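You operate a simulated robot arm through the tools that you are given. There is no shell and no other tool.

You are at the controls of a simulated robot arm. One attempt, no reset.

JOB
Dump the spur to zero and refill it at 3 bar.
Fine: shut the feed valve and the spur valve before the dump; end with the spur valve open, the feed valve shut.

The check looks at the end state, three seconds after you hand in, the way a careful person would. Anything else that was tipped, shoved, dropped, spilled or broken makes it a failure.

ROBOT AND FRAMES
A 6-joint arm with a two-finger parallel gripper, fixed in place. Base frame: the origin is at the foot of the arm, x ahead of it, y to its left, z up; the work surface is at about z = 900. Readings come in mm, degrees, newtons and seconds.
With the tool pointing down near the work surface it reaches from about 300 to 660 mm from the base axis. Its first joint turns from -115.0 to 115.0 degrees. Payload 3.43 kg.
The tool frame sits at the grasp point between the pads (the TCP): z along the fingers, y along the line on which they close. The tips reach 34 mm beyond it. Largest opening 128 mm; finger width 24, thickness 12; the body of the gripper, 48 by 130 mm, starts 96 mm behind the TCP.
Orientation is told as [roll, pitch, yaw] about the base's x, y, z axes, in that order, counted from this pose: with the fingers straight down and closing along the base's y, the tool's x points along the base's -x, its y along +y and its z along -z.

CONTROLS
- The arm moves only by the tool step_arm. Its argument "rows" is a list of rows, each an object (a shift or turn left out is 0, a gripper value left out holds the last) with "offset": the shift along the base's x, y, z in units of 30 mm (1.0 is 30 mm), a list of three; "dr": the turn, a rotation vector about the base's x, y, z in units of 8 degrees (1.0 is 8 degrees), a list of three; "claw": the opening in per cent of the stroke, from 0 (shut) to 100 (fully open). In form: [{"offset": [x, y, z], "dr": [rx, ry, rz], "claw": claw}, ...]. A call has 1 to 20 rows; each row shifts and turns the commanded pose from where the row before left it. A call with a number of a shift or a turn outside -1 to 1 is refused whole. Rows are played at 5 a second. More than 50 mm and 8.6 degrees between two rows, or a gripper value outside its range, and nothing of the call is played. A pose out of reach is approached as far as the arm can. The call stops where the force on the tool passes 40 N (or 10 N more than at its start, if that is more) or the arm is blocked; 0.2 s more then pass. The fingers move at their own pace (about 153 mm/s each) and stop on an object; they squeeze with about 35 N. The grip force told is the motor's: it shows also when the fingers shut on nothing. Time passes only in rows, and 0.2 s behind the last, so rows that do not move let the fingers close. It gives the time, the measured TCP pose, the force on the tool (base axes), the opening and the grip force at its end, in the units of the frame above (readings bear some noise), with the torque about the TCP (base axes, N m) and any sound that the robot's microphone picked up.
- Cameras (640 x 400 px; columns grow to the right, rows downward): "scene" is fixed at [399.3, 501.6, 1690.4]; the picture's right is [-0.61, 0.79, 0.00], its down [0.74, 0.57, -0.36] and it looks along [-0.29, -0.22, -0.93] (base axes); focal length 219 px, centre (320, 200). "wrist" rides on the gripper at [76, -11, -160] in the tool frame; the picture's right is [0.15, 0.99, 0.00], its down [-0.88, 0.13, -0.46] and it looks along [-0.45, 0.07, 0.89] (tool axes); focal length 234 px, centre (320, 200). There is no depth. A picture from a camera that has moved, and an enlarged one, comes with that camera's place and axes in the base frame and with its lens.
- snapshot(camera): a new picture of that camera. It takes no simulated time.
- raise_lower(by): slides the trunk up (or, below 0, down) by that many mm; the arm rides with it, the base frame stays. It gives what a move gives, with no picture.
- zoom(camera, box): a new picture of the part [left, top, right, bottom] of that camera's present view, enlarged. It takes no simulated time.
- job_done(): hands the job in; it is judged then, once.

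Places have to be worked out from the pictures, the camera data and where the tool is seen. Open the gripper and draw the arm clear of the work before you hand the job in, unless the task says otherwise.

The tools are called after "Emit:" as a command line: name --argument value ..., lists and objects as JSON in quotes. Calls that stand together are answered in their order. step_arm: Moves the arm, as the interface text tells. Its arguments: {"type":"object","properties":{"rows":{"type":"array","items":{"type":"object","properties":{"offset":{"type":"array","items":{"type":"number"}},"dr":{"type":"array","items":{"type":"number"}},"claw":{"type":"number"}}}}},"required":["rows"]} The other tools are called the same way: raise_lower (by) slides the trunk up or down; snapshot (camera) takes a picture; zoom (camera, box) takes an enlarged picture of a part of a camera's view; job_done () hands the job in.

At the start:

```text
t: 0.0
position: [283.3, 223.4, 1375.3]
tool_rot: [0.0, 0.0, 0.1]
force: [0.2, 0.3, -0.3]
torque: [-0.03, -0.01, 0.01]
opening: 128.1
gripper_force: 0.0
trunk travel left (down, up): [-925.0, 65.0]
```

scene: 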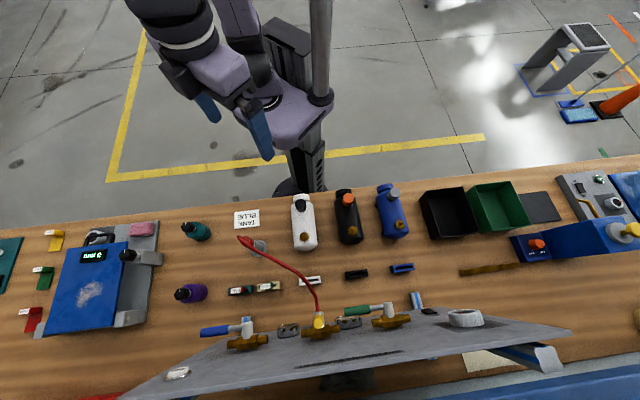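
wrist: 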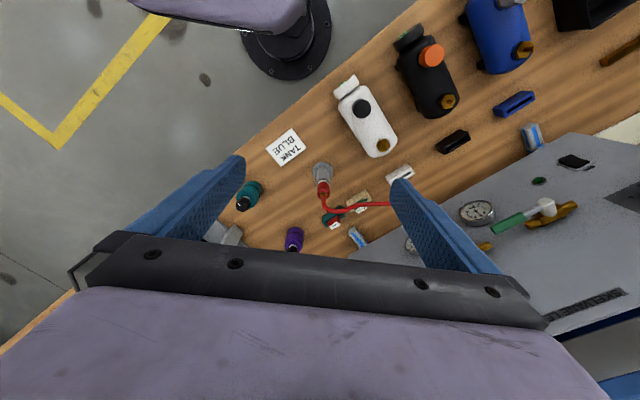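

I start by looking closely at the scene, to identify the valves, gauges and labels before moving anything.

Emit:
zoom --camera "scene" --box '[180, 200, 340, 300]'

Emit:
zoom --camera "scene" --box '[180, 280, 340, 380]'

Emit:
zoom --camera "scene" --box '[320, 270, 480, 370]'

Emit:
zoom --camera "scene" --box '[480, 160, 640, 260]'

Emit:
zoom --camera "wrist" --box '[380, 120, 640, 320]'

Emit:
zoom --camera "scene" --box '[0, 200, 220, 340]'

```text
4.00 times, centred on (260, 250) of scene
camera zoom: at [399.3, 501.6, 1690.4], right [-0.61, 0.79, 0.0], down [0.74, 0.57, -0.36], along [-0.29, -0.22, -0.93], focal length 878 px, centre (560, 0)
```

zoom: 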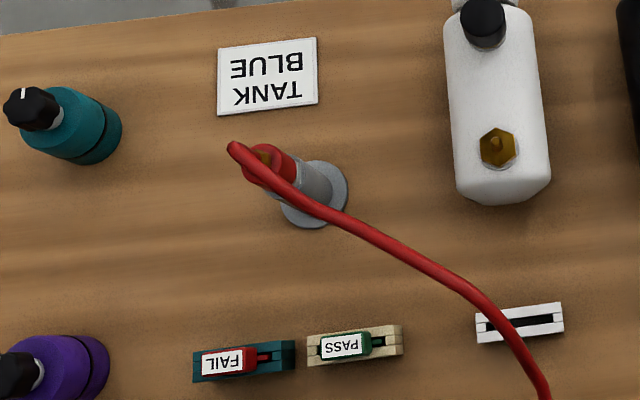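

```text
4.00 times, centred on (260, 330) of scene
camera zoom: at [399.3, 501.6, 1690.4], right [-0.61, 0.79, 0.0], down [0.74, 0.57, -0.36], along [-0.29, -0.22, -0.93], focal length 878 px, centre (560, -320)
```

zoom: 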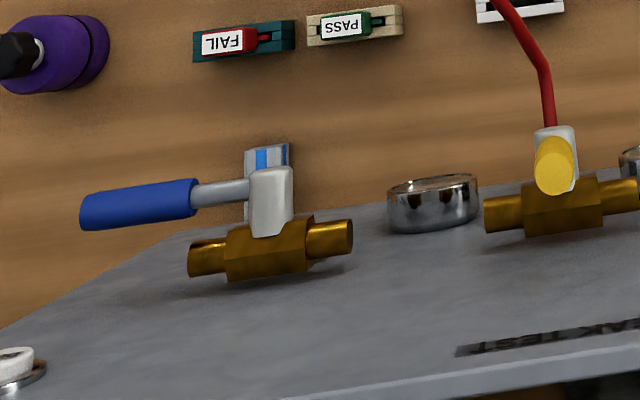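

```text
4.00 times, centred on (400, 320) of scene
camera zoom: at [399.3, 501.6, 1690.4], right [-0.61, 0.79, 0.0], down [0.74, 0.57, -0.36], along [-0.29, -0.22, -0.93], focal length 878 px, centre (0, -280)
```

zoom: 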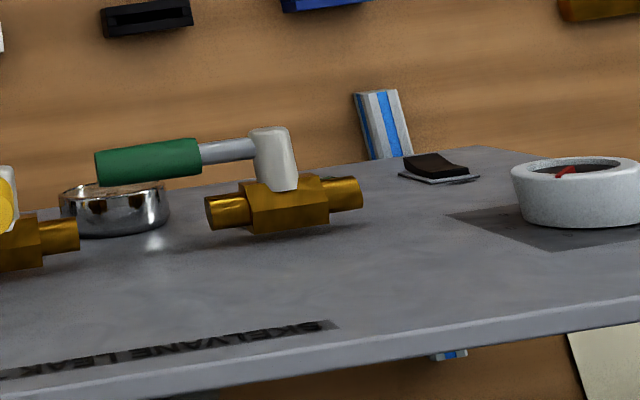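

```text
4.00 times, centred on (560, 210) of scene
camera zoom: at [399.3, 501.6, 1690.4], right [-0.61, 0.79, 0.0], down [0.74, 0.57, -0.36], along [-0.29, -0.22, -0.93], focal length 878 px, centre (-640, 160)
```

zoom: 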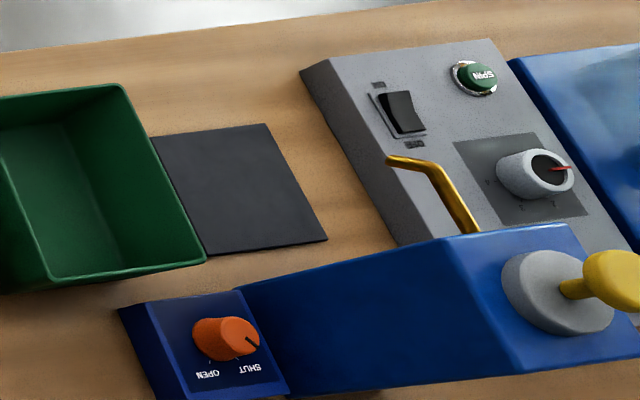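

```text
2.00 times, centred on (510, 220) of wrist
camera zoom: at [208.8, 211.6, 1534.8], right [-0.15, 0.99, 0.0], down [0.88, 0.13, 0.46], along [0.45, 0.07, -0.89], focal length 468 px, centre (-60, 160)
```

zoom: 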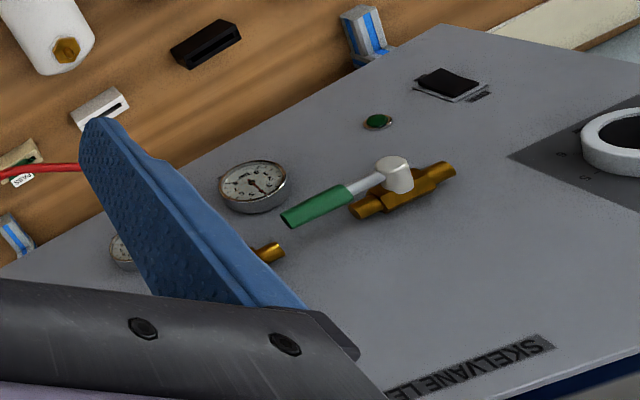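

```text
2.86 times, centred on (110, 270) of scene
camera zoom: at [399.3, 501.6, 1690.4], right [-0.61, 0.79, 0.0], down [0.74, 0.57, -0.36], along [-0.29, -0.22, -0.93], focal length 627 px, centre (920, 0)
```

zoom: 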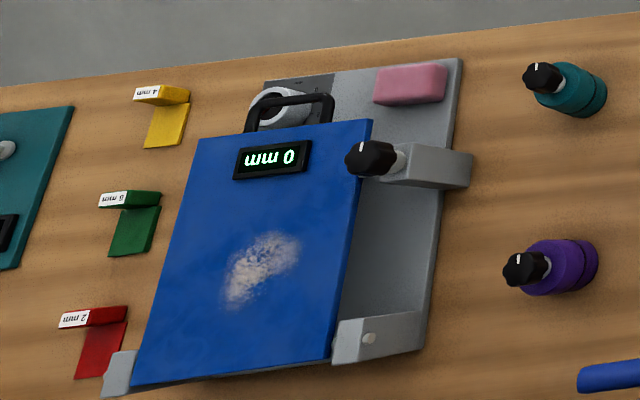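

The panel with the three lever valves seems to stand about 690 mm out at a 45° bearing, with the valve stems near z≈1180. I turn the tool 45° in place so the wrist camera faces the panel.

Emit:
step_arm --rows '[{"dr": [0, 0, 1]}, {"dr": [0, 0, 1]}, {"dr": [0, 0, 1]}, {"dr": [0, 0, 1]}, {"dr": [0, 0, 1]}, {"dr": [0, 0, 0.6]}]'

Emit:
snapshot --camera "wrist"

```text
t: 1.4
position: [285.6, 224.0, 1375.4]
tool_rot: [0.0, 0.0, 45.1]
force: [1.1, 1.4, 0.5]
torque: [0.0, 0.01, 0.01]
opening: 127.8
gripper_force: 0.1
trunk travel left (down, up): [-925.0, 65.0]
```

```text
taken
camera wrist: at [238.9, 161.2, 1534.9], right [-0.8, 0.6, 0.0], down [0.53, 0.71, 0.46], along [0.27, 0.37, -0.89], focal length 234 px, centre (320, 200)
```

wrist: 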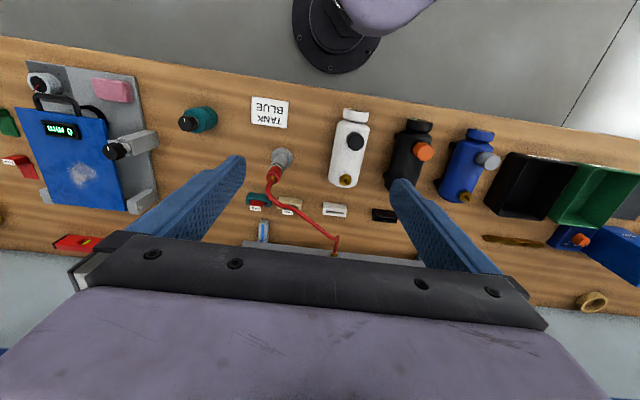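

The gripper body hides the panel from this angle, so I pitch the tool about 32° forward to let the wrist camera look out at the panel.

Emit:
step_arm --rows '[{"dr": [0.7, -0.7, 0]}, {"dr": [0.7, -0.7, 0]}, {"dr": [0.7, -0.7, 0]}, {"dr": [0.7, -0.7, 0]}]'

Emit:
snapshot --camera "wrist"

Emit:
snapshot --camera "scene"

```text
t: 2.4
position: [324.1, 262.6, 1388.2]
tool_rot: [0.2, -31.6, 44.8]
force: [0.0, -0.2, 0.0]
torque: [0.02, 0.0, -0.02]
opening: 128.1
gripper_force: 0.0
out of reach, approached as far as the arm can: row 3, 4
trunk travel left (down, up): [-925.0, 65.0]
```

```text
taken
camera wrist: at [227.4, 150.1, 1484.8], right [-0.79, 0.61, -0.08], down [0.27, 0.45, 0.85], along [0.56, 0.65, -0.52], focal length 234 px, centre (320, 200)
```

wrist: 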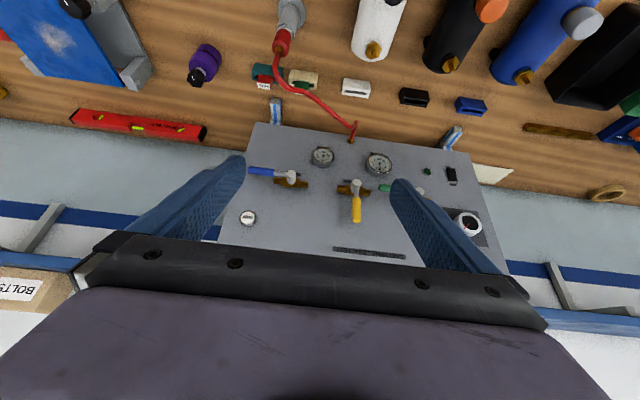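

```text
taken
```

scene: 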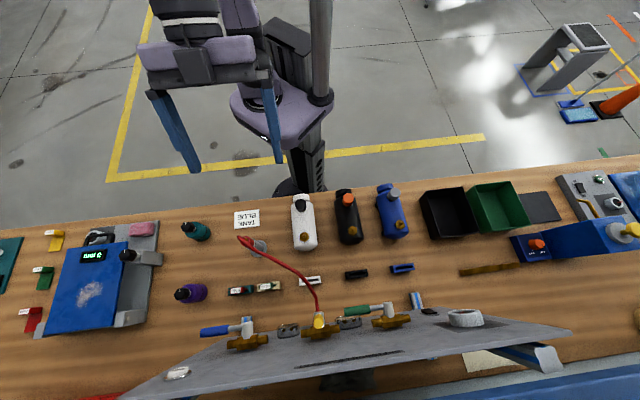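

Now the panel's face is in view: two gauges, three levers, a lamp, a switch, a dial. I zoom in on it.

Emit:
zoom --camera "wrist" --box '[220, 110, 380, 210]'

Emit:
zoom --camera "wrist" --box '[340, 120, 500, 220]'

Emit:
zoom --camera "wrist" --box '[220, 180, 380, 280]'

Emit:
zoom --camera "wrist" --box '[380, 180, 540, 280]'

```text
4.00 times, centred on (300, 160) of wrist
camera zoom: at [227.4, 150.1, 1484.8], right [-0.79, 0.61, -0.08], down [0.27, 0.45, 0.85], along [0.56, 0.65, -0.52], focal length 937 px, centre (400, 360)
```

zoom: 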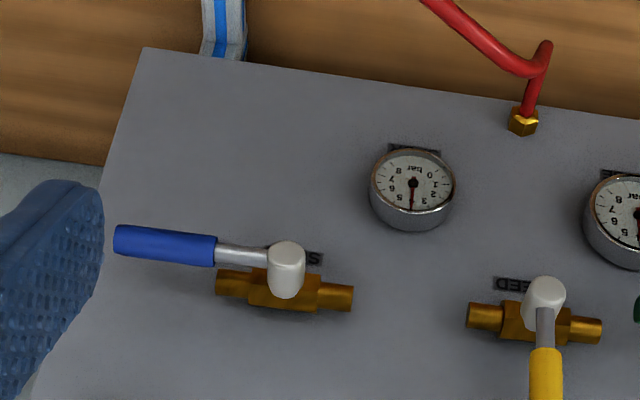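

```text
4.00 times, centred on (420, 170) of wrist
camera zoom: at [227.4, 150.1, 1484.8], right [-0.79, 0.61, -0.08], down [0.27, 0.45, 0.85], along [0.56, 0.65, -0.52], focal length 937 px, centre (-80, 320)
```

zoom: 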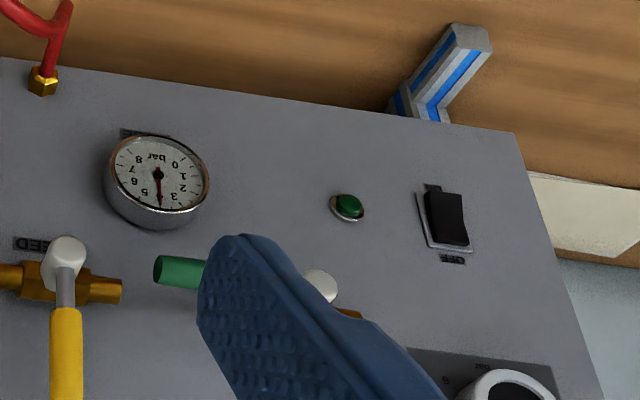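

```text
4.00 times, centred on (300, 230) of wrist
camera zoom: at [227.4, 150.1, 1484.8], right [-0.79, 0.61, -0.08], down [0.27, 0.45, 0.85], along [0.56, 0.65, -0.52], focal length 937 px, centre (400, 80)
```

zoom: 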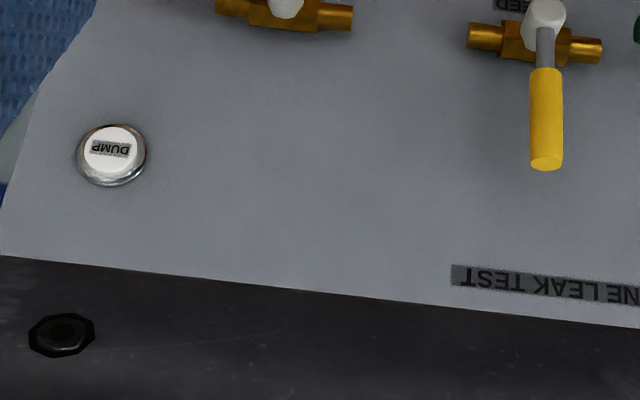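

```text
4.00 times, centred on (460, 230) of wrist
camera zoom: at [227.4, 150.1, 1484.8], right [-0.79, 0.61, -0.08], down [0.27, 0.45, 0.85], along [0.56, 0.65, -0.52], focal length 937 px, centre (-240, 80)
```

zoom: 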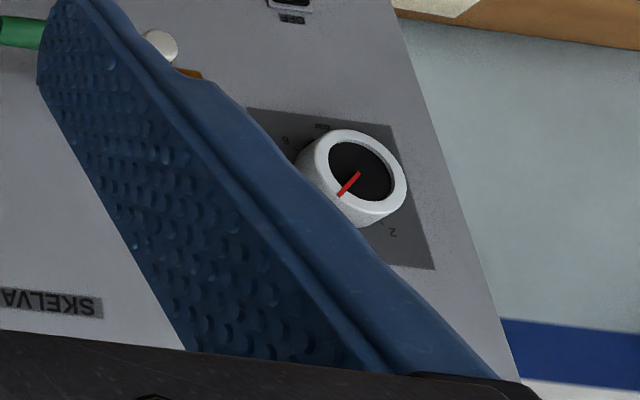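

DUMP is a push button at the panel's upper left, yellow is FEED, and the blue lever's label starts with "S". The right part is hidden by a finger, so I shift sideways along the panel to read the rest.

Emit:
step_arm --rows '[{"offset": [-0.7, 0.7, 0]}, {"offset": [-0.7, 0.7, 0]}, {"offset": [-0.7, 0.7, 0]}, {"offset": [-0.7, 0.7, 0]}, {"offset": [-0.7, 0.7, 0]}]'

Emit:
snapshot --camera "wrist"

```text
t: 3.6
position: [217.7, 369.3, 1388.1]
tool_rot: [0.2, -31.6, 44.8]
force: [1.0, -0.5, -0.2]
torque: [-0.01, -0.02, 0.04]
opening: 127.7
gripper_force: 0.0
trunk travel left (down, up): [-925.0, 65.0]
```

```text
taken
camera wrist: at [121.7, 256.6, 1484.7], right [-0.79, 0.61, -0.08], down [0.27, 0.45, 0.85], along [0.56, 0.65, -0.52], focal length 234 px, centre (320, 200)
```

wrist: 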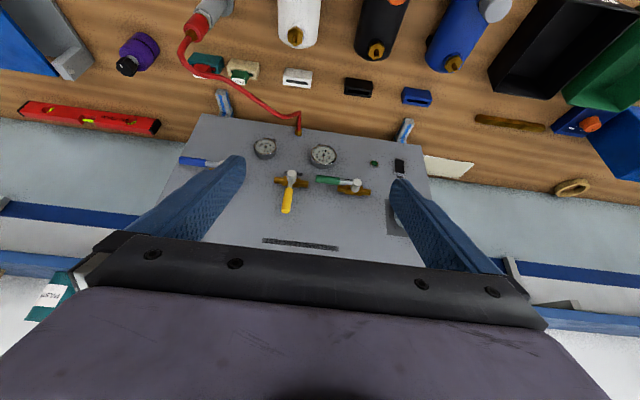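

Triangulating from the two cameras, the panel stands nearly vertical about 740 mm out (z≈970–1335), with valve stem ends at about (552,427,1172) blue, (448,533,1168) yellow and (342,641,1163) green. I lower the trunk 150 mm to get a squarer view of the labels.

Emit:
raise_lower --by -150

Emit:
snapshot --camera "wrist"

Emit:
snapshot --camera "scene"

```text
t: 5.3
position: [218.2, 368.4, 1238.8]
tool_rot: [0.1, -31.7, 44.7]
force: [-0.7, 0.0, 0.6]
torque: [0.0, 0.02, -0.02]
opening: 127.7
gripper_force: 0.1
trunk travel left (down, up): [-775.0, 215.0]
```

```text
taken
camera wrist: at [122.5, 255.3, 1334.8], right [-0.79, 0.61, -0.08], down [0.27, 0.45, 0.85], along [0.56, 0.65, -0.52], focal length 234 px, centre (320, 200)
```

wrist: 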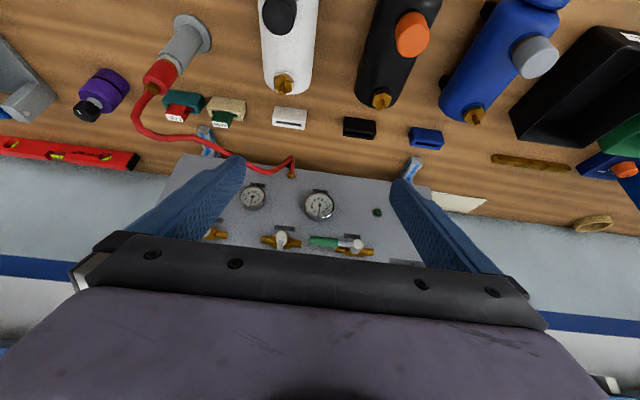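

```text
taken
```

scene: 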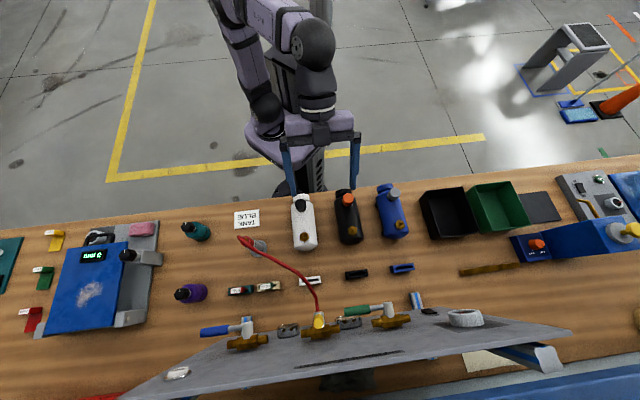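

The picture is upside-down (world up is picture-down). I pitch the tool up another 32° so the camera looks level at the panel.

Emit:
step_arm --rows '[{"dr": [0.7, -0.7, 0]}, {"dr": [0.7, -0.7, 0]}, {"dr": [0.7, -0.7, 0]}, {"dr": [0.7, -0.7, 0]}]'

Emit:
snapshot --camera "wrist"

Emit:
snapshot --camera "scene"

```text
t: 6.3
position: [219.5, 404.2, 1235.8]
tool_rot: [0.2, -63.4, 44.7]
force: [0.6, -0.7, -0.3]
torque: [0.02, 0.02, 0.0]
opening: 128.2
gripper_force: 0.1
out of reach, approached as far as the arm can: row 2, 3, 4
trunk travel left (down, up): [-775.0, 215.0]
```

```text
taken
camera wrist: at [103.6, 270.9, 1241.0], right [-0.75, 0.65, -0.13], down [-0.1, 0.08, 0.99], along [0.66, 0.75, 0.0], focal length 234 px, centre (320, 200)
```

wrist: 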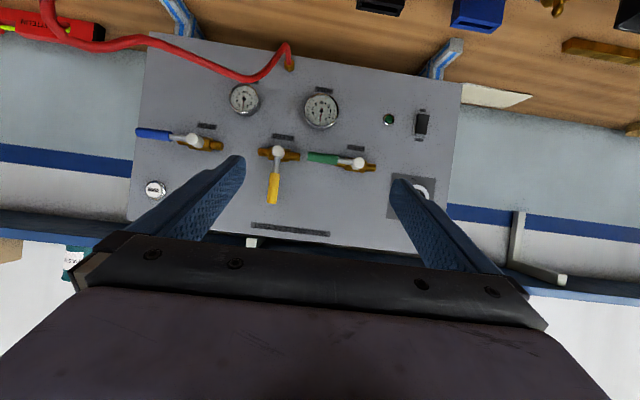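

```text
taken
```

scene: 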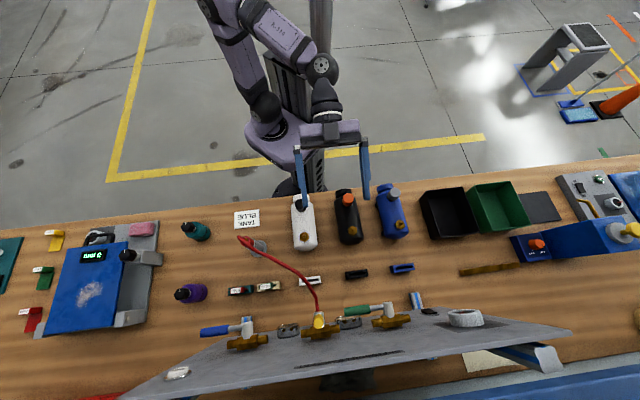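

The whole panel is now seen almost squarely. I zoom in on all its labels and gauges.

Emit:
zoom --camera "wrist" --box '[130, 70, 258, 150]'

Emit:
zoom --camera "wrist" --box '[220, 70, 348, 150]'

Emit:
zoom --camera "wrist" --box '[280, 100, 408, 180]'

Emit:
zoom --camera "wrist" --box '[350, 80, 478, 160]'

Emit:
zoom --camera "wrist" --box '[350, 140, 478, 220]'

Emit:
zoom --camera "wrist" --box '[130, 120, 258, 200]'

```text
5.00 times, centred on (194, 110) of wrist
camera zoom: at [103.6, 270.9, 1241.0], right [-0.75, 0.65, -0.13], down [-0.1, 0.08, 0.99], along [0.66, 0.75, 0.0], focal length 1171 px, centre (950, 650)
```

zoom: 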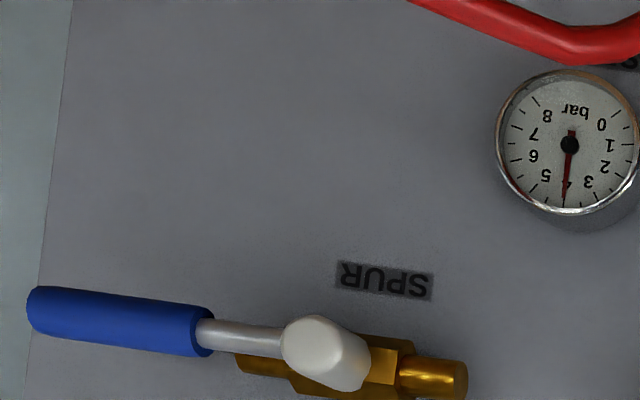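

```text
5.00 times, centred on (284, 110) of wrist
camera zoom: at [103.6, 270.9, 1241.0], right [-0.75, 0.65, -0.13], down [-0.1, 0.08, 0.99], along [0.66, 0.75, 0.0], focal length 1171 px, centre (500, 650)
```

zoom: 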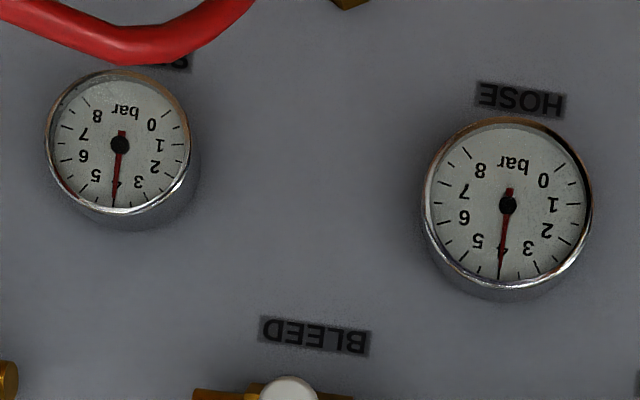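

```text
5.00 times, centred on (344, 140) of wrist
camera zoom: at [103.6, 270.9, 1241.0], right [-0.75, 0.65, -0.13], down [-0.1, 0.08, 0.99], along [0.66, 0.75, 0.0], focal length 1171 px, centre (200, 500)
```

zoom: 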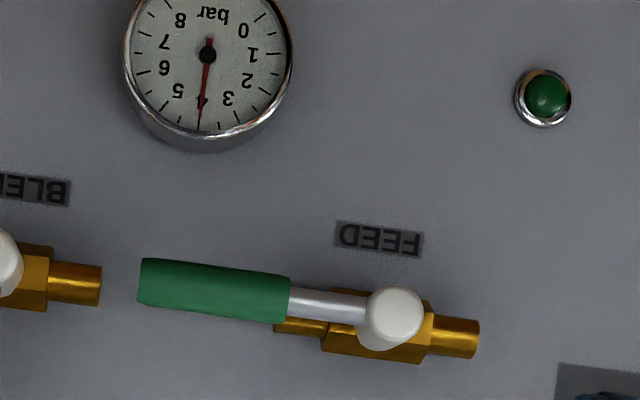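

```text
5.00 times, centred on (414, 120) of wrist
camera zoom: at [103.6, 270.9, 1241.0], right [-0.75, 0.65, -0.13], down [-0.1, 0.08, 0.99], along [0.66, 0.75, 0.0], focal length 1171 px, centre (-150, 600)
```

zoom: 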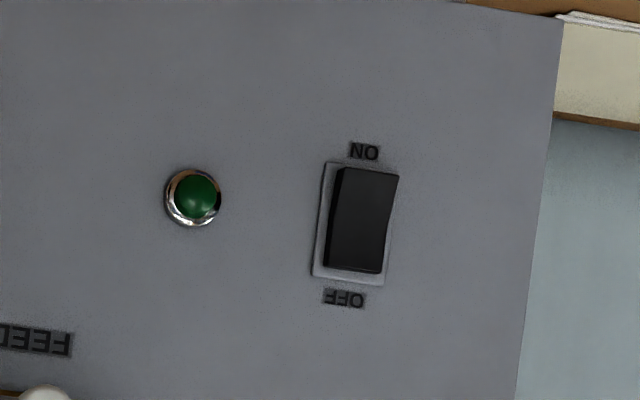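

```text
5.00 times, centred on (414, 180) of wrist
camera zoom: at [103.6, 270.9, 1241.0], right [-0.75, 0.65, -0.13], down [-0.1, 0.08, 0.99], along [0.66, 0.75, 0.0], focal length 1171 px, centre (-150, 300)
```

zoom: 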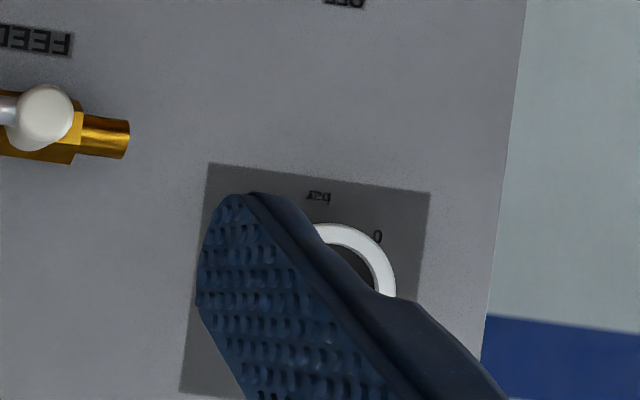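

```text
5.00 times, centred on (194, 160) of wrist
camera zoom: at [103.6, 270.9, 1241.0], right [-0.75, 0.65, -0.13], down [-0.1, 0.08, 0.99], along [0.66, 0.75, 0.0], focal length 1171 px, centre (950, 400)
```

zoom: 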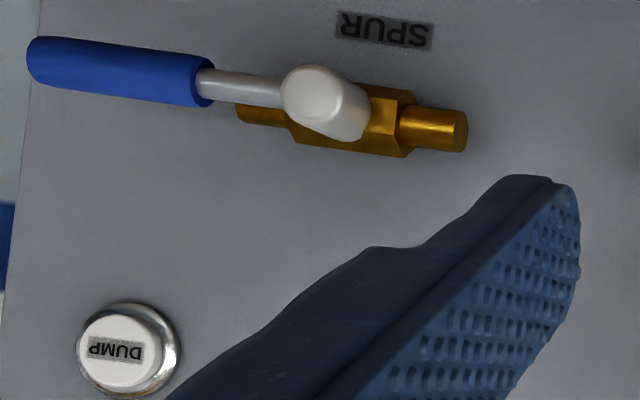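

The labels are now clear: green is FEED (open), yellow is BLEED (crosswise, so shut), blue is SPUR (open). DUMP is a button, and both the HOSE and SPUR gauges read about 4 bar. I close the fingers to uncover the regulator dial and take more pictures.

Emit:
step_arm --rows '[{"claw": 0}, {"claw": 0}, {"claw": 0}]'

Emit:
snapshot --camera "wrist"

Emit:
zoom --camera "wrist" --box '[370, 160, 466, 220]'

Emit:
zoom --camera "wrist" --box '[374, 90, 470, 150]'

```text
t: 7.2
position: [220.4, 404.2, 1237.5]
tool_rot: [0.3, -63.4, 44.6]
force: [-0.1, -0.3, -1.1]
torque: [-0.01, 0.03, 0.03]
opening: 0.0
gripper_force: 32.9
trunk travel left (down, up): [-775.0, 215.0]
```

```text
taken
camera wrist: at [103.8, 270.7, 1241.4], right [-0.74, 0.65, -0.13], down [-0.1, 0.08, 0.99], along [0.66, 0.75, 0.0], focal length 234 px, centre (320, 200)
```

wrist: 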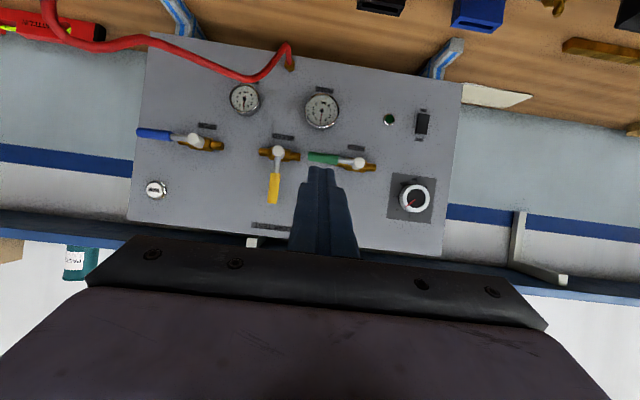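

```text
6.67 times, centred on (418, 190) of wrist
camera zoom: at [103.8, 270.7, 1241.4], right [-0.74, 0.65, -0.13], down [-0.1, 0.08, 0.99], along [0.66, 0.75, 0.0], focal length 1561 px, centre (-333, 267)
```

zoom: 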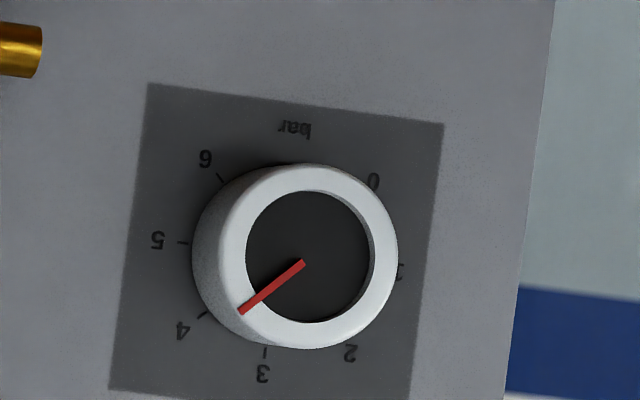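

```text
6.67 times, centred on (422, 120) of wrist
camera zoom: at [103.8, 270.7, 1241.4], right [-0.74, 0.65, -0.13], down [-0.1, 0.08, 0.99], along [0.66, 0.75, 0.0], focal length 1561 px, centre (-360, 733)
```

zoom: 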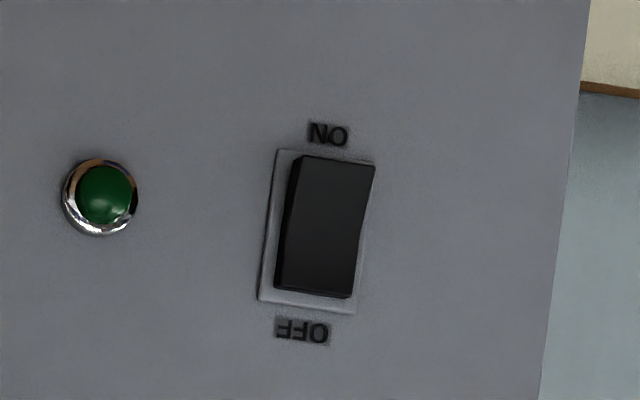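

The dial's red pointer is at about 4 bar, and 3 is at the top of the scale. The DUMP button is near (645,402,1262) and the dial near (265,732,1214). I lower the trunk 100 mm, then level the tool and bring it in front of and below the green FEED handle.

Emit:
raise_lower --by -100

Emit:
step_arm --rows '[{"offset": [0.7, 0.6, 0], "dr": [0.7, -0.7, 0]}, {"offset": [0.7, 0.6, 0], "dr": [0.7, -0.7, 0]}, {"offset": [0.7, 0.6, 0], "dr": [0.7, -0.7, 0]}, {"offset": [0.7, 0.6, 0], "dr": [0.255, -0.255, 0]}]'

Emit:
snapshot --camera "wrist"

Emit:
snapshot --camera "scene"

```text
t: 8.5
position: [220.4, 403.6, 1137.7]
tool_rot: [0.2, -63.4, 44.6]
force: [0.5, -0.7, 0.3]
torque: [-0.03, 0.02, -0.01]
opening: 0.2
gripper_force: 32.8
trunk travel left (down, up): [-675.0, 315.0]
```

```text
t: 9.5
position: [306.7, 475.8, 1136.6]
tool_rot: [91.1, -90.0, -46.3]
force: [0.4, -0.5, 0.4]
torque: [0.0, 0.0, -0.01]
opening: 0.2
gripper_force: 32.9
trunk travel left (down, up): [-675.0, 315.0]
```

```text
taken
camera wrist: at [200.8, 355.1, 1060.8], right [-0.7, 0.7, -0.14], down [-0.41, -0.23, 0.88], along [0.58, 0.68, 0.45], focal length 234 px, centre (320, 200)
```

wrist: 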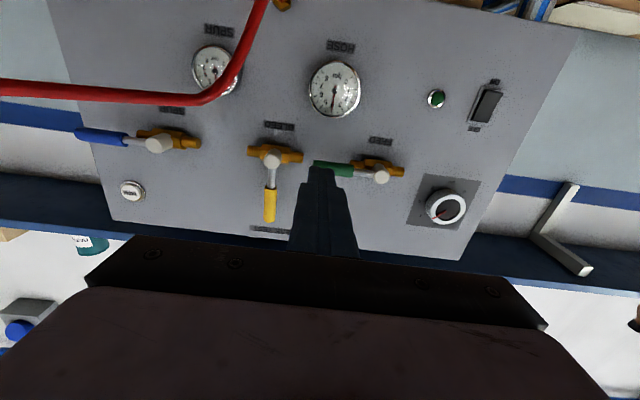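

```text
taken
```

scene: 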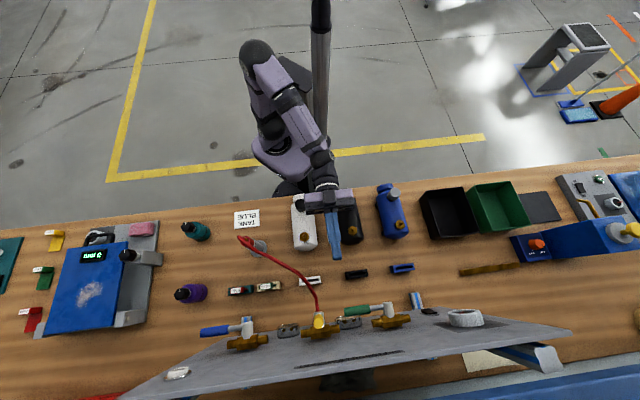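

The tool is level now, with TCP at (307,476,1137). I zoom to see the fingertip relative to the green handle before moving in.

Emit:
zoom --camera "wrist" --box '[280, 120, 440, 220]'

Emit:
zoom --camera "wrist" --box '[60, 90, 220, 190]'

Emit:
zoom --camera "scene" --box '[300, 190, 420, 265]'

```text
4.00 times, centred on (360, 170) of wrist
camera zoom: at [200.8, 355.1, 1060.8], right [-0.7, 0.7, -0.14], down [-0.41, -0.23, 0.88], along [0.58, 0.68, 0.45], focal length 937 px, centre (160, 320)
```

zoom: 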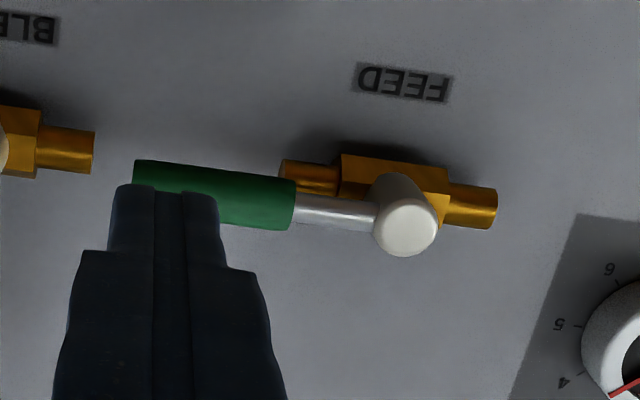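

```text
4.00 times, centred on (140, 140) of wrist
camera zoom: at [200.8, 355.1, 1060.8], right [-0.7, 0.7, -0.14], down [-0.41, -0.23, 0.88], along [0.58, 0.68, 0.45], focal length 937 px, centre (1040, 440)
```

zoom: 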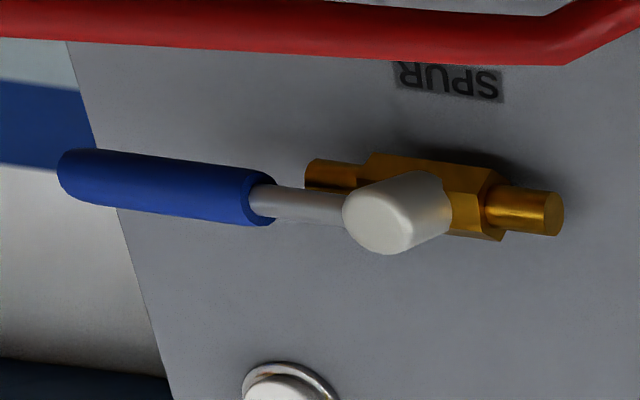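

```text
5.33 times, centred on (360, 228) of scene
camera zoom: at [399.3, 501.6, 1690.4], right [-0.61, 0.79, 0.0], down [0.74, 0.57, -0.36], along [-0.29, -0.22, -0.93], focal length 1170 px, centre (107, 53)
```

zoom: 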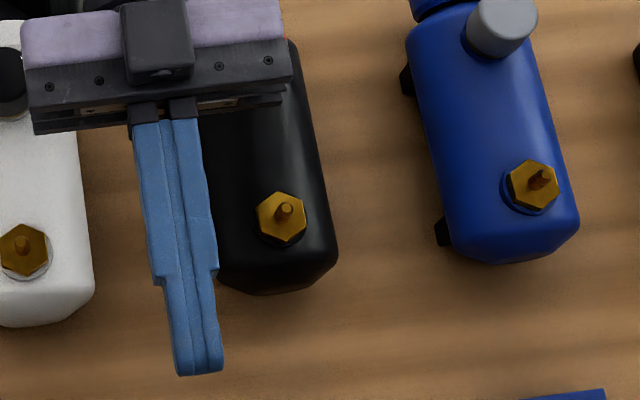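

I put the green handle's axis at about z=1164, 697 mm out along the normal, with a radius of about 10 mm and a reach of about 97 mm to the right of its stem. I dip 9 mm and slide the closed fingertips in under the grip.

Emit:
step_arm --rows '[{"offset": [0, 0, -0.3]}, {"offset": [0.628, 0.877, 0]}, {"offset": [0.628, 0.877, 0]}, {"offset": [0.628, 0.877, 0]}, {"offset": [0.628, 0.877, 0]}]'

Emit:
snapshot --camera "wrist"

Emit:
snapshot --camera "scene"

```text
t: 10.7
position: [379.3, 581.5, 1126.4]
tool_rot: [73.4, -89.8, -28.6]
force: [-0.9, 0.1, 0.0]
torque: [0.0, -0.01, -0.03]
opening: 0.2
gripper_force: 32.7
trunk travel left (down, up): [-675.0, 315.0]
```

```text
taken
camera wrist: at [275.0, 461.1, 1051.3], right [-0.7, 0.7, -0.14], down [-0.41, -0.23, 0.88], along [0.58, 0.68, 0.45], focal length 234 px, centre (320, 200)
```

wrist: 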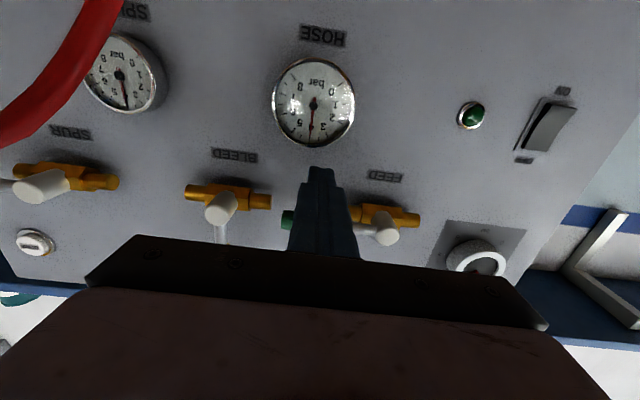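

```text
taken
```

scene: 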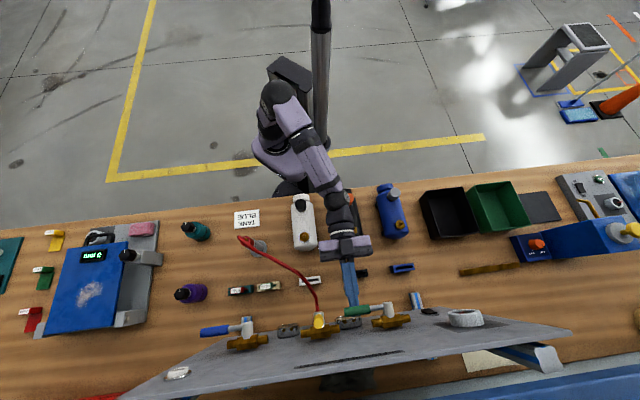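

The fingertips are now below the green grip; I check with an enlarged scene view.

Emit:
zoom --camera "scene" --box '[320, 240, 416, 340]'

Emit:
zoom --camera "wrist" --box '[260, 150, 420, 250]'

```text
4.00 times, centred on (368, 290) of scene
camera zoom: at [399.3, 501.6, 1690.4], right [-0.61, 0.79, 0.0], down [0.74, 0.57, -0.36], along [-0.29, -0.22, -0.93], focal length 878 px, centre (128, -160)
```

zoom: 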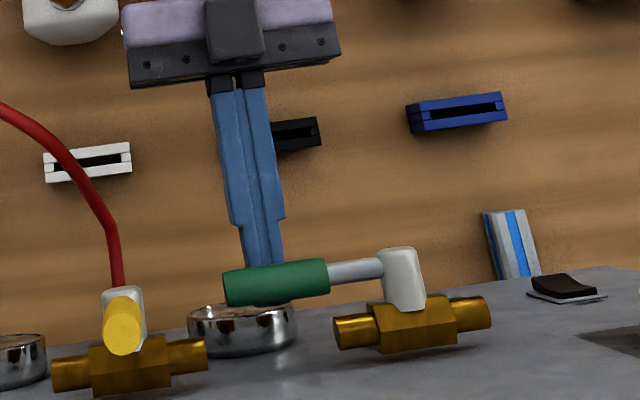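

```text
4.00 times, centred on (340, 200) of wrist
camera zoom: at [275.0, 461.1, 1051.3], right [-0.7, 0.7, -0.14], down [-0.41, -0.23, 0.88], along [0.58, 0.68, 0.45], focal length 937 px, centre (240, 200)
```

zoom: 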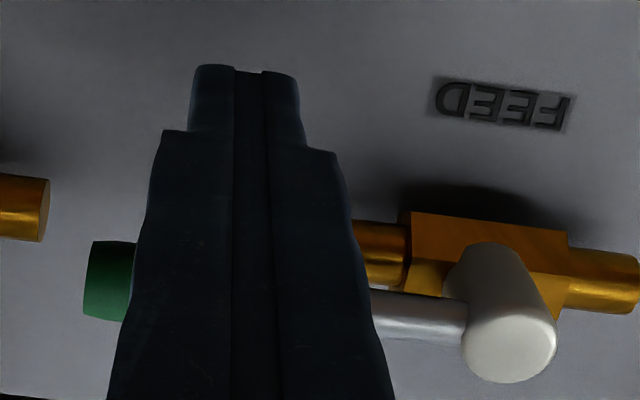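

The view confirms the fingertips sit under the grip with the tip short of the panel. I push the FEED handle upward along its arc, to about 30° first, and read the forces.

Emit:
step_arm --rows '[{"offset": [0.004, -0.004, 0.27]}, {"offset": [0.004, -0.004, 0.27]}, {"offset": [0.037, -0.037, 0.305]}, {"offset": [0.037, -0.037, 0.305]}, {"offset": [-0.019, 0.019, 0.31]}, {"offset": [-0.019, 0.019, 0.31]}]'

Emit:
snapshot --camera "wrist"

Emit:
snapshot --camera "scene"

```text
t: 12.1
position: [382.0, 580.9, 1183.5]
tool_rot: [111.0, -89.8, -66.2]
force: [0.1, -0.8, -1.6]
torque: [-0.01, -0.01, -0.03]
opening: 0.0
gripper_force: 32.7
trunk travel left (down, up): [-675.0, 315.0]
```

```text
taken
camera wrist: at [276.7, 459.1, 1106.3], right [-0.7, 0.7, -0.14], down [-0.41, -0.23, 0.88], along [0.58, 0.67, 0.45], focal length 234 px, centre (320, 200)
```

wrist: 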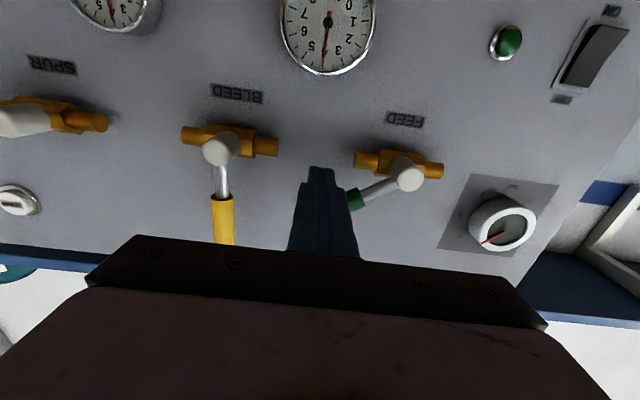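

```text
taken
```

scene: 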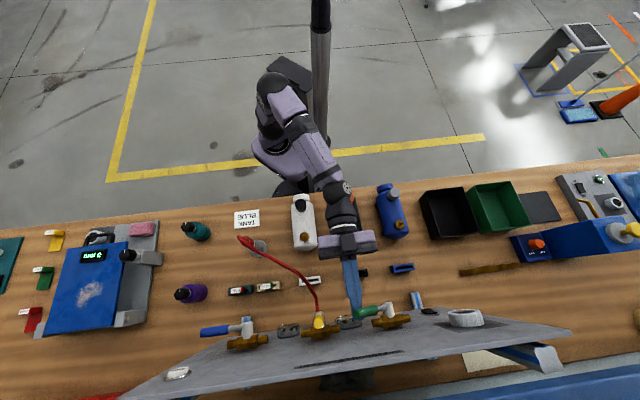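

The FEED handle is turning freely with little force. I carry on along the arc up to vertical.

Emit:
step_arm --rows '[{"offset": [-0.074, 0.074, 0.28]}, {"offset": [-0.074, 0.074, 0.28]}, {"offset": [-0.126, 0.126, 0.25]}, {"offset": [-0.126, 0.126, 0.25]}, {"offset": [-0.168, 0.168, 0.2]}, {"offset": [-0.168, 0.168, 0.2]}, {"offset": [-0.2, 0.2, 0.13]}, {"offset": [-0.2, 0.2, 0.08]}]'

Emit:
snapshot --camera "wrist"

Emit:
snapshot --camera "scene"

```text
t: 13.9
position: [346.5, 613.2, 1231.0]
tool_rot: [105.9, -89.9, -61.0]
force: [-0.1, -0.8, -0.4]
torque: [0.02, 0.0, 0.02]
opening: 0.0
gripper_force: 32.7
trunk travel left (down, up): [-675.0, 315.0]
```

```text
taken
camera wrist: at [242.3, 492.8, 1156.2], right [-0.7, 0.7, -0.14], down [-0.41, -0.23, 0.88], along [0.58, 0.67, 0.45], focal length 234 px, centre (320, 200)
```

wrist: 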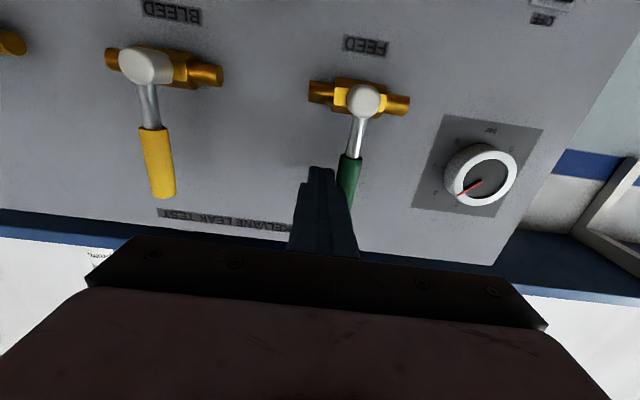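

```text
taken
```

scene: 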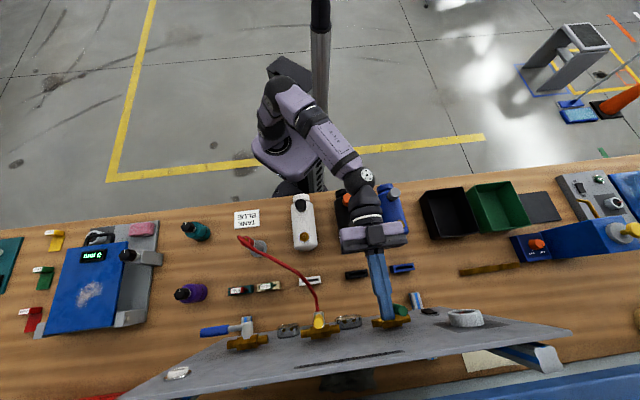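

The green handle looks almost vertical. I zoom in to judge whether it has reached full crosswise.

Emit:
zoom --camera "wrist" --box '[280, 60, 440, 260]'

Emit:
zoom --camera "scene" --box '[340, 270, 436, 340]'

```text
2.00 times, centred on (360, 160) of wrist
camera zoom: at [242.3, 492.8, 1156.2], right [-0.7, 0.7, -0.14], down [-0.41, -0.23, 0.88], along [0.58, 0.67, 0.45], focal length 468 px, centre (240, 280)
```

zoom: 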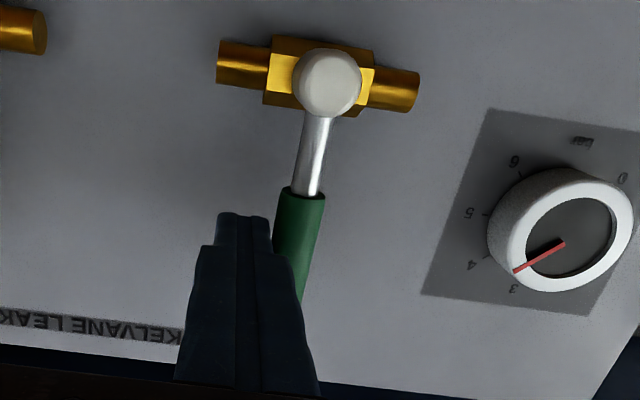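

```text
5.71 times, centred on (388, 305) of scene
camera zoom: at [399.3, 501.6, 1690.4], right [-0.61, 0.79, 0.0], down [0.74, 0.57, -0.36], along [-0.29, -0.22, -0.93], focal length 1254 px, centre (-69, -400)
```

zoom: 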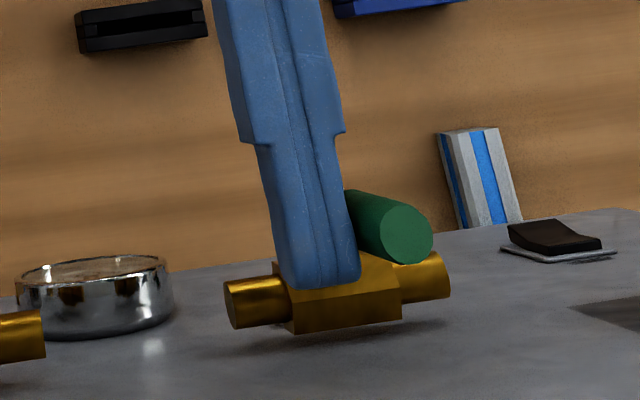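

It is within a degree or two of vertical. I press a few millimetres further to feel for the end stop.

Emit:
step_arm --rows '[{"offset": [-0.05, 0.05, 0]}, {"offset": [-0.05, 0.05, 0]}, {"offset": [-0.05, 0.05, 0]}]'

Emit:
zoom --camera "wrist" --box '[280, 60, 440, 260]'

```text
t: 14.7
position: [345.2, 614.7, 1231.3]
tool_rot: [91.2, -89.7, -46.6]
force: [8.6, -14.4, -4.0]
torque: [-0.15, -0.02, -0.25]
opening: 0.0
gripper_force: 32.7
trunk travel left (down, up): [-675.0, 315.0]
```

```text
2.00 times, centred on (360, 160) of wrist
camera zoom: at [240.9, 494.2, 1156.4], right [-0.7, 0.71, -0.14], down [-0.41, -0.23, 0.88], along [0.59, 0.67, 0.45], focal length 468 px, centre (240, 280)
```

zoom: 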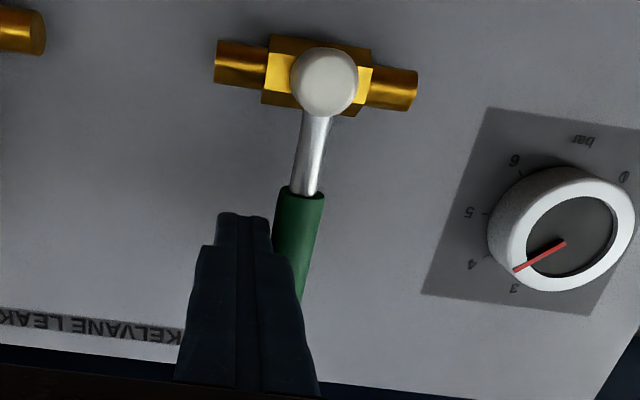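

The force rises to about 17 N against the stop, so FEED is fully shut. I back off a little to the right and look at the regulator knob next.

Emit:
step_arm --rows '[{"offset": [0.3, -0.3, 0]}, {"offset": [-0.5, -0.5, 0.2]}, {"offset": [-0.7, -0.7, 0.2]}, {"offset": [-0.7, -0.7, 0]}]'

Emit:
snapshot --camera "wrist"

Emit:
zoom --camera "scene" --box '[400, 280, 520, 355]'

Emit:
zoom --camera "scene" --box '[340, 270, 436, 340]'

```text
t: 15.7
position: [295.0, 551.6, 1243.9]
tool_rot: [105.7, -89.8, -60.8]
force: [0.4, 0.0, -0.1]
torque: [0.0, -0.03, 0.0]
opening: 0.0
gripper_force: 33.0
trunk travel left (down, up): [-675.0, 315.0]
```

```text
taken
camera wrist: at [189.6, 430.1, 1168.5], right [-0.7, 0.7, -0.14], down [-0.41, -0.23, 0.88], along [0.58, 0.68, 0.45], focal length 234 px, centre (320, 200)
```

wrist: 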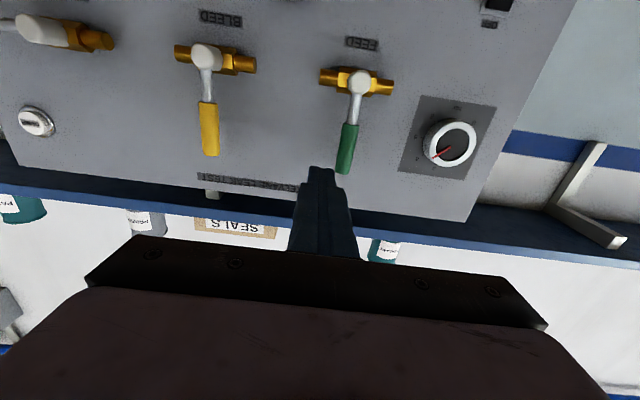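

```text
5.33 times, centred on (460, 318) of scene
camera zoom: at [399.3, 501.6, 1690.4], right [-0.61, 0.79, 0.0], down [0.74, 0.57, -0.36], along [-0.29, -0.22, -0.93], focal length 1170 px, centre (-427, -427)
```

zoom: 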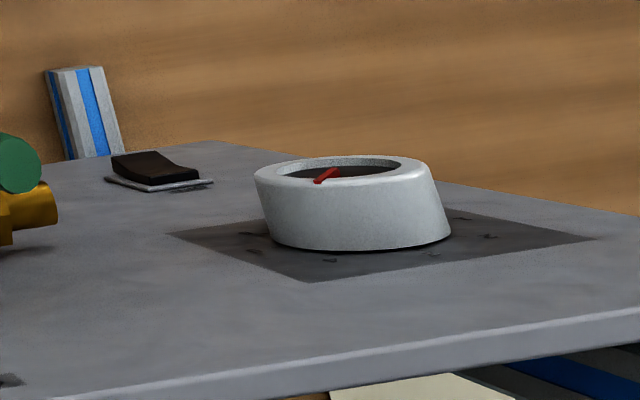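

```text
5.71 times, centred on (388, 305) of scene
camera zoom: at [399.3, 501.6, 1690.4], right [-0.61, 0.79, 0.0], down [0.74, 0.57, -0.36], along [-0.29, -0.22, -0.93], focal length 1254 px, centre (-69, -400)
```

zoom: 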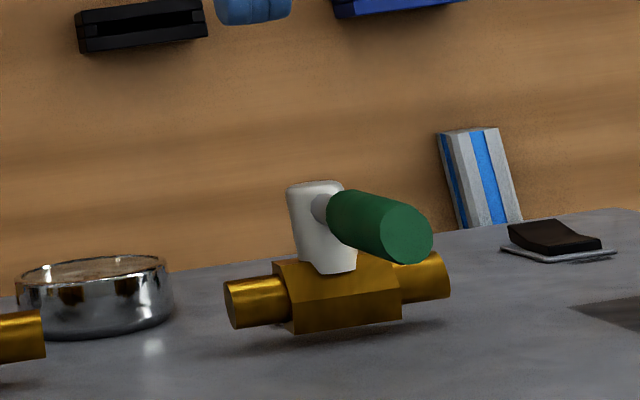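

FEED is clearly crosswise now. The regulator knob centre works out at about (264,730,1213), about 60 mm across, with its front face about 703 mm out. I move sideways in front of it and open the fingers part way.

Emit:
step_arm --rows '[{"offset": [-0.697, 0.697, -0.207]}, {"offset": [-0.697, 0.697, -0.207]}, {"offset": [-0.697, 0.697, -0.207]}, {"offset": [-0.697, 0.697, -0.207]}, {"offset": [-0.697, 0.697, -0.207], "claw": 72}, {"claw": 72}, {"claw": 72}]'

Emit:
snapshot --camera "wrist"

Emit:
snapshot --camera "scene"

```text
t: 17.3
position: [191.9, 657.9, 1213.8]
tool_rot: [92.1, -89.9, -47.1]
force: [0.3, -0.2, -0.1]
torque: [-0.02, 0.04, 0.02]
opening: 92.2
gripper_force: 0.1
trunk travel left (down, up): [-675.0, 315.0]
```

```text
taken
camera wrist: at [86.3, 536.1, 1137.7], right [-0.7, 0.7, -0.14], down [-0.41, -0.23, 0.88], along [0.58, 0.68, 0.45], focal length 234 px, centre (320, 200)
```

wrist: 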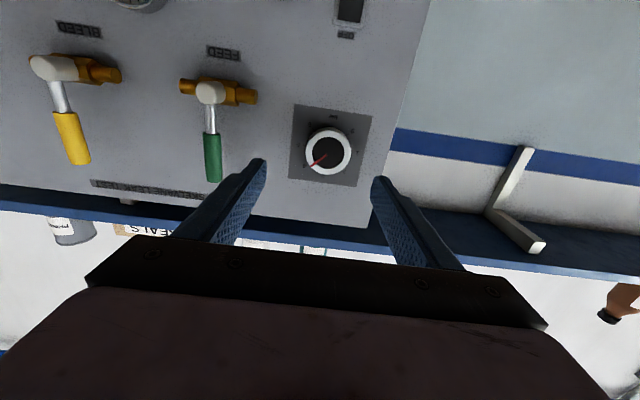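

```text
taken
```

scene: 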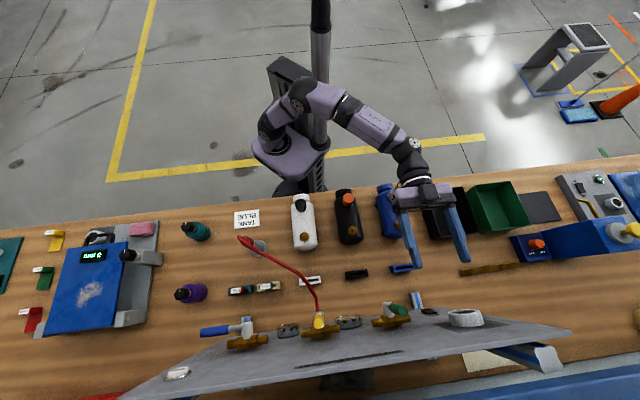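

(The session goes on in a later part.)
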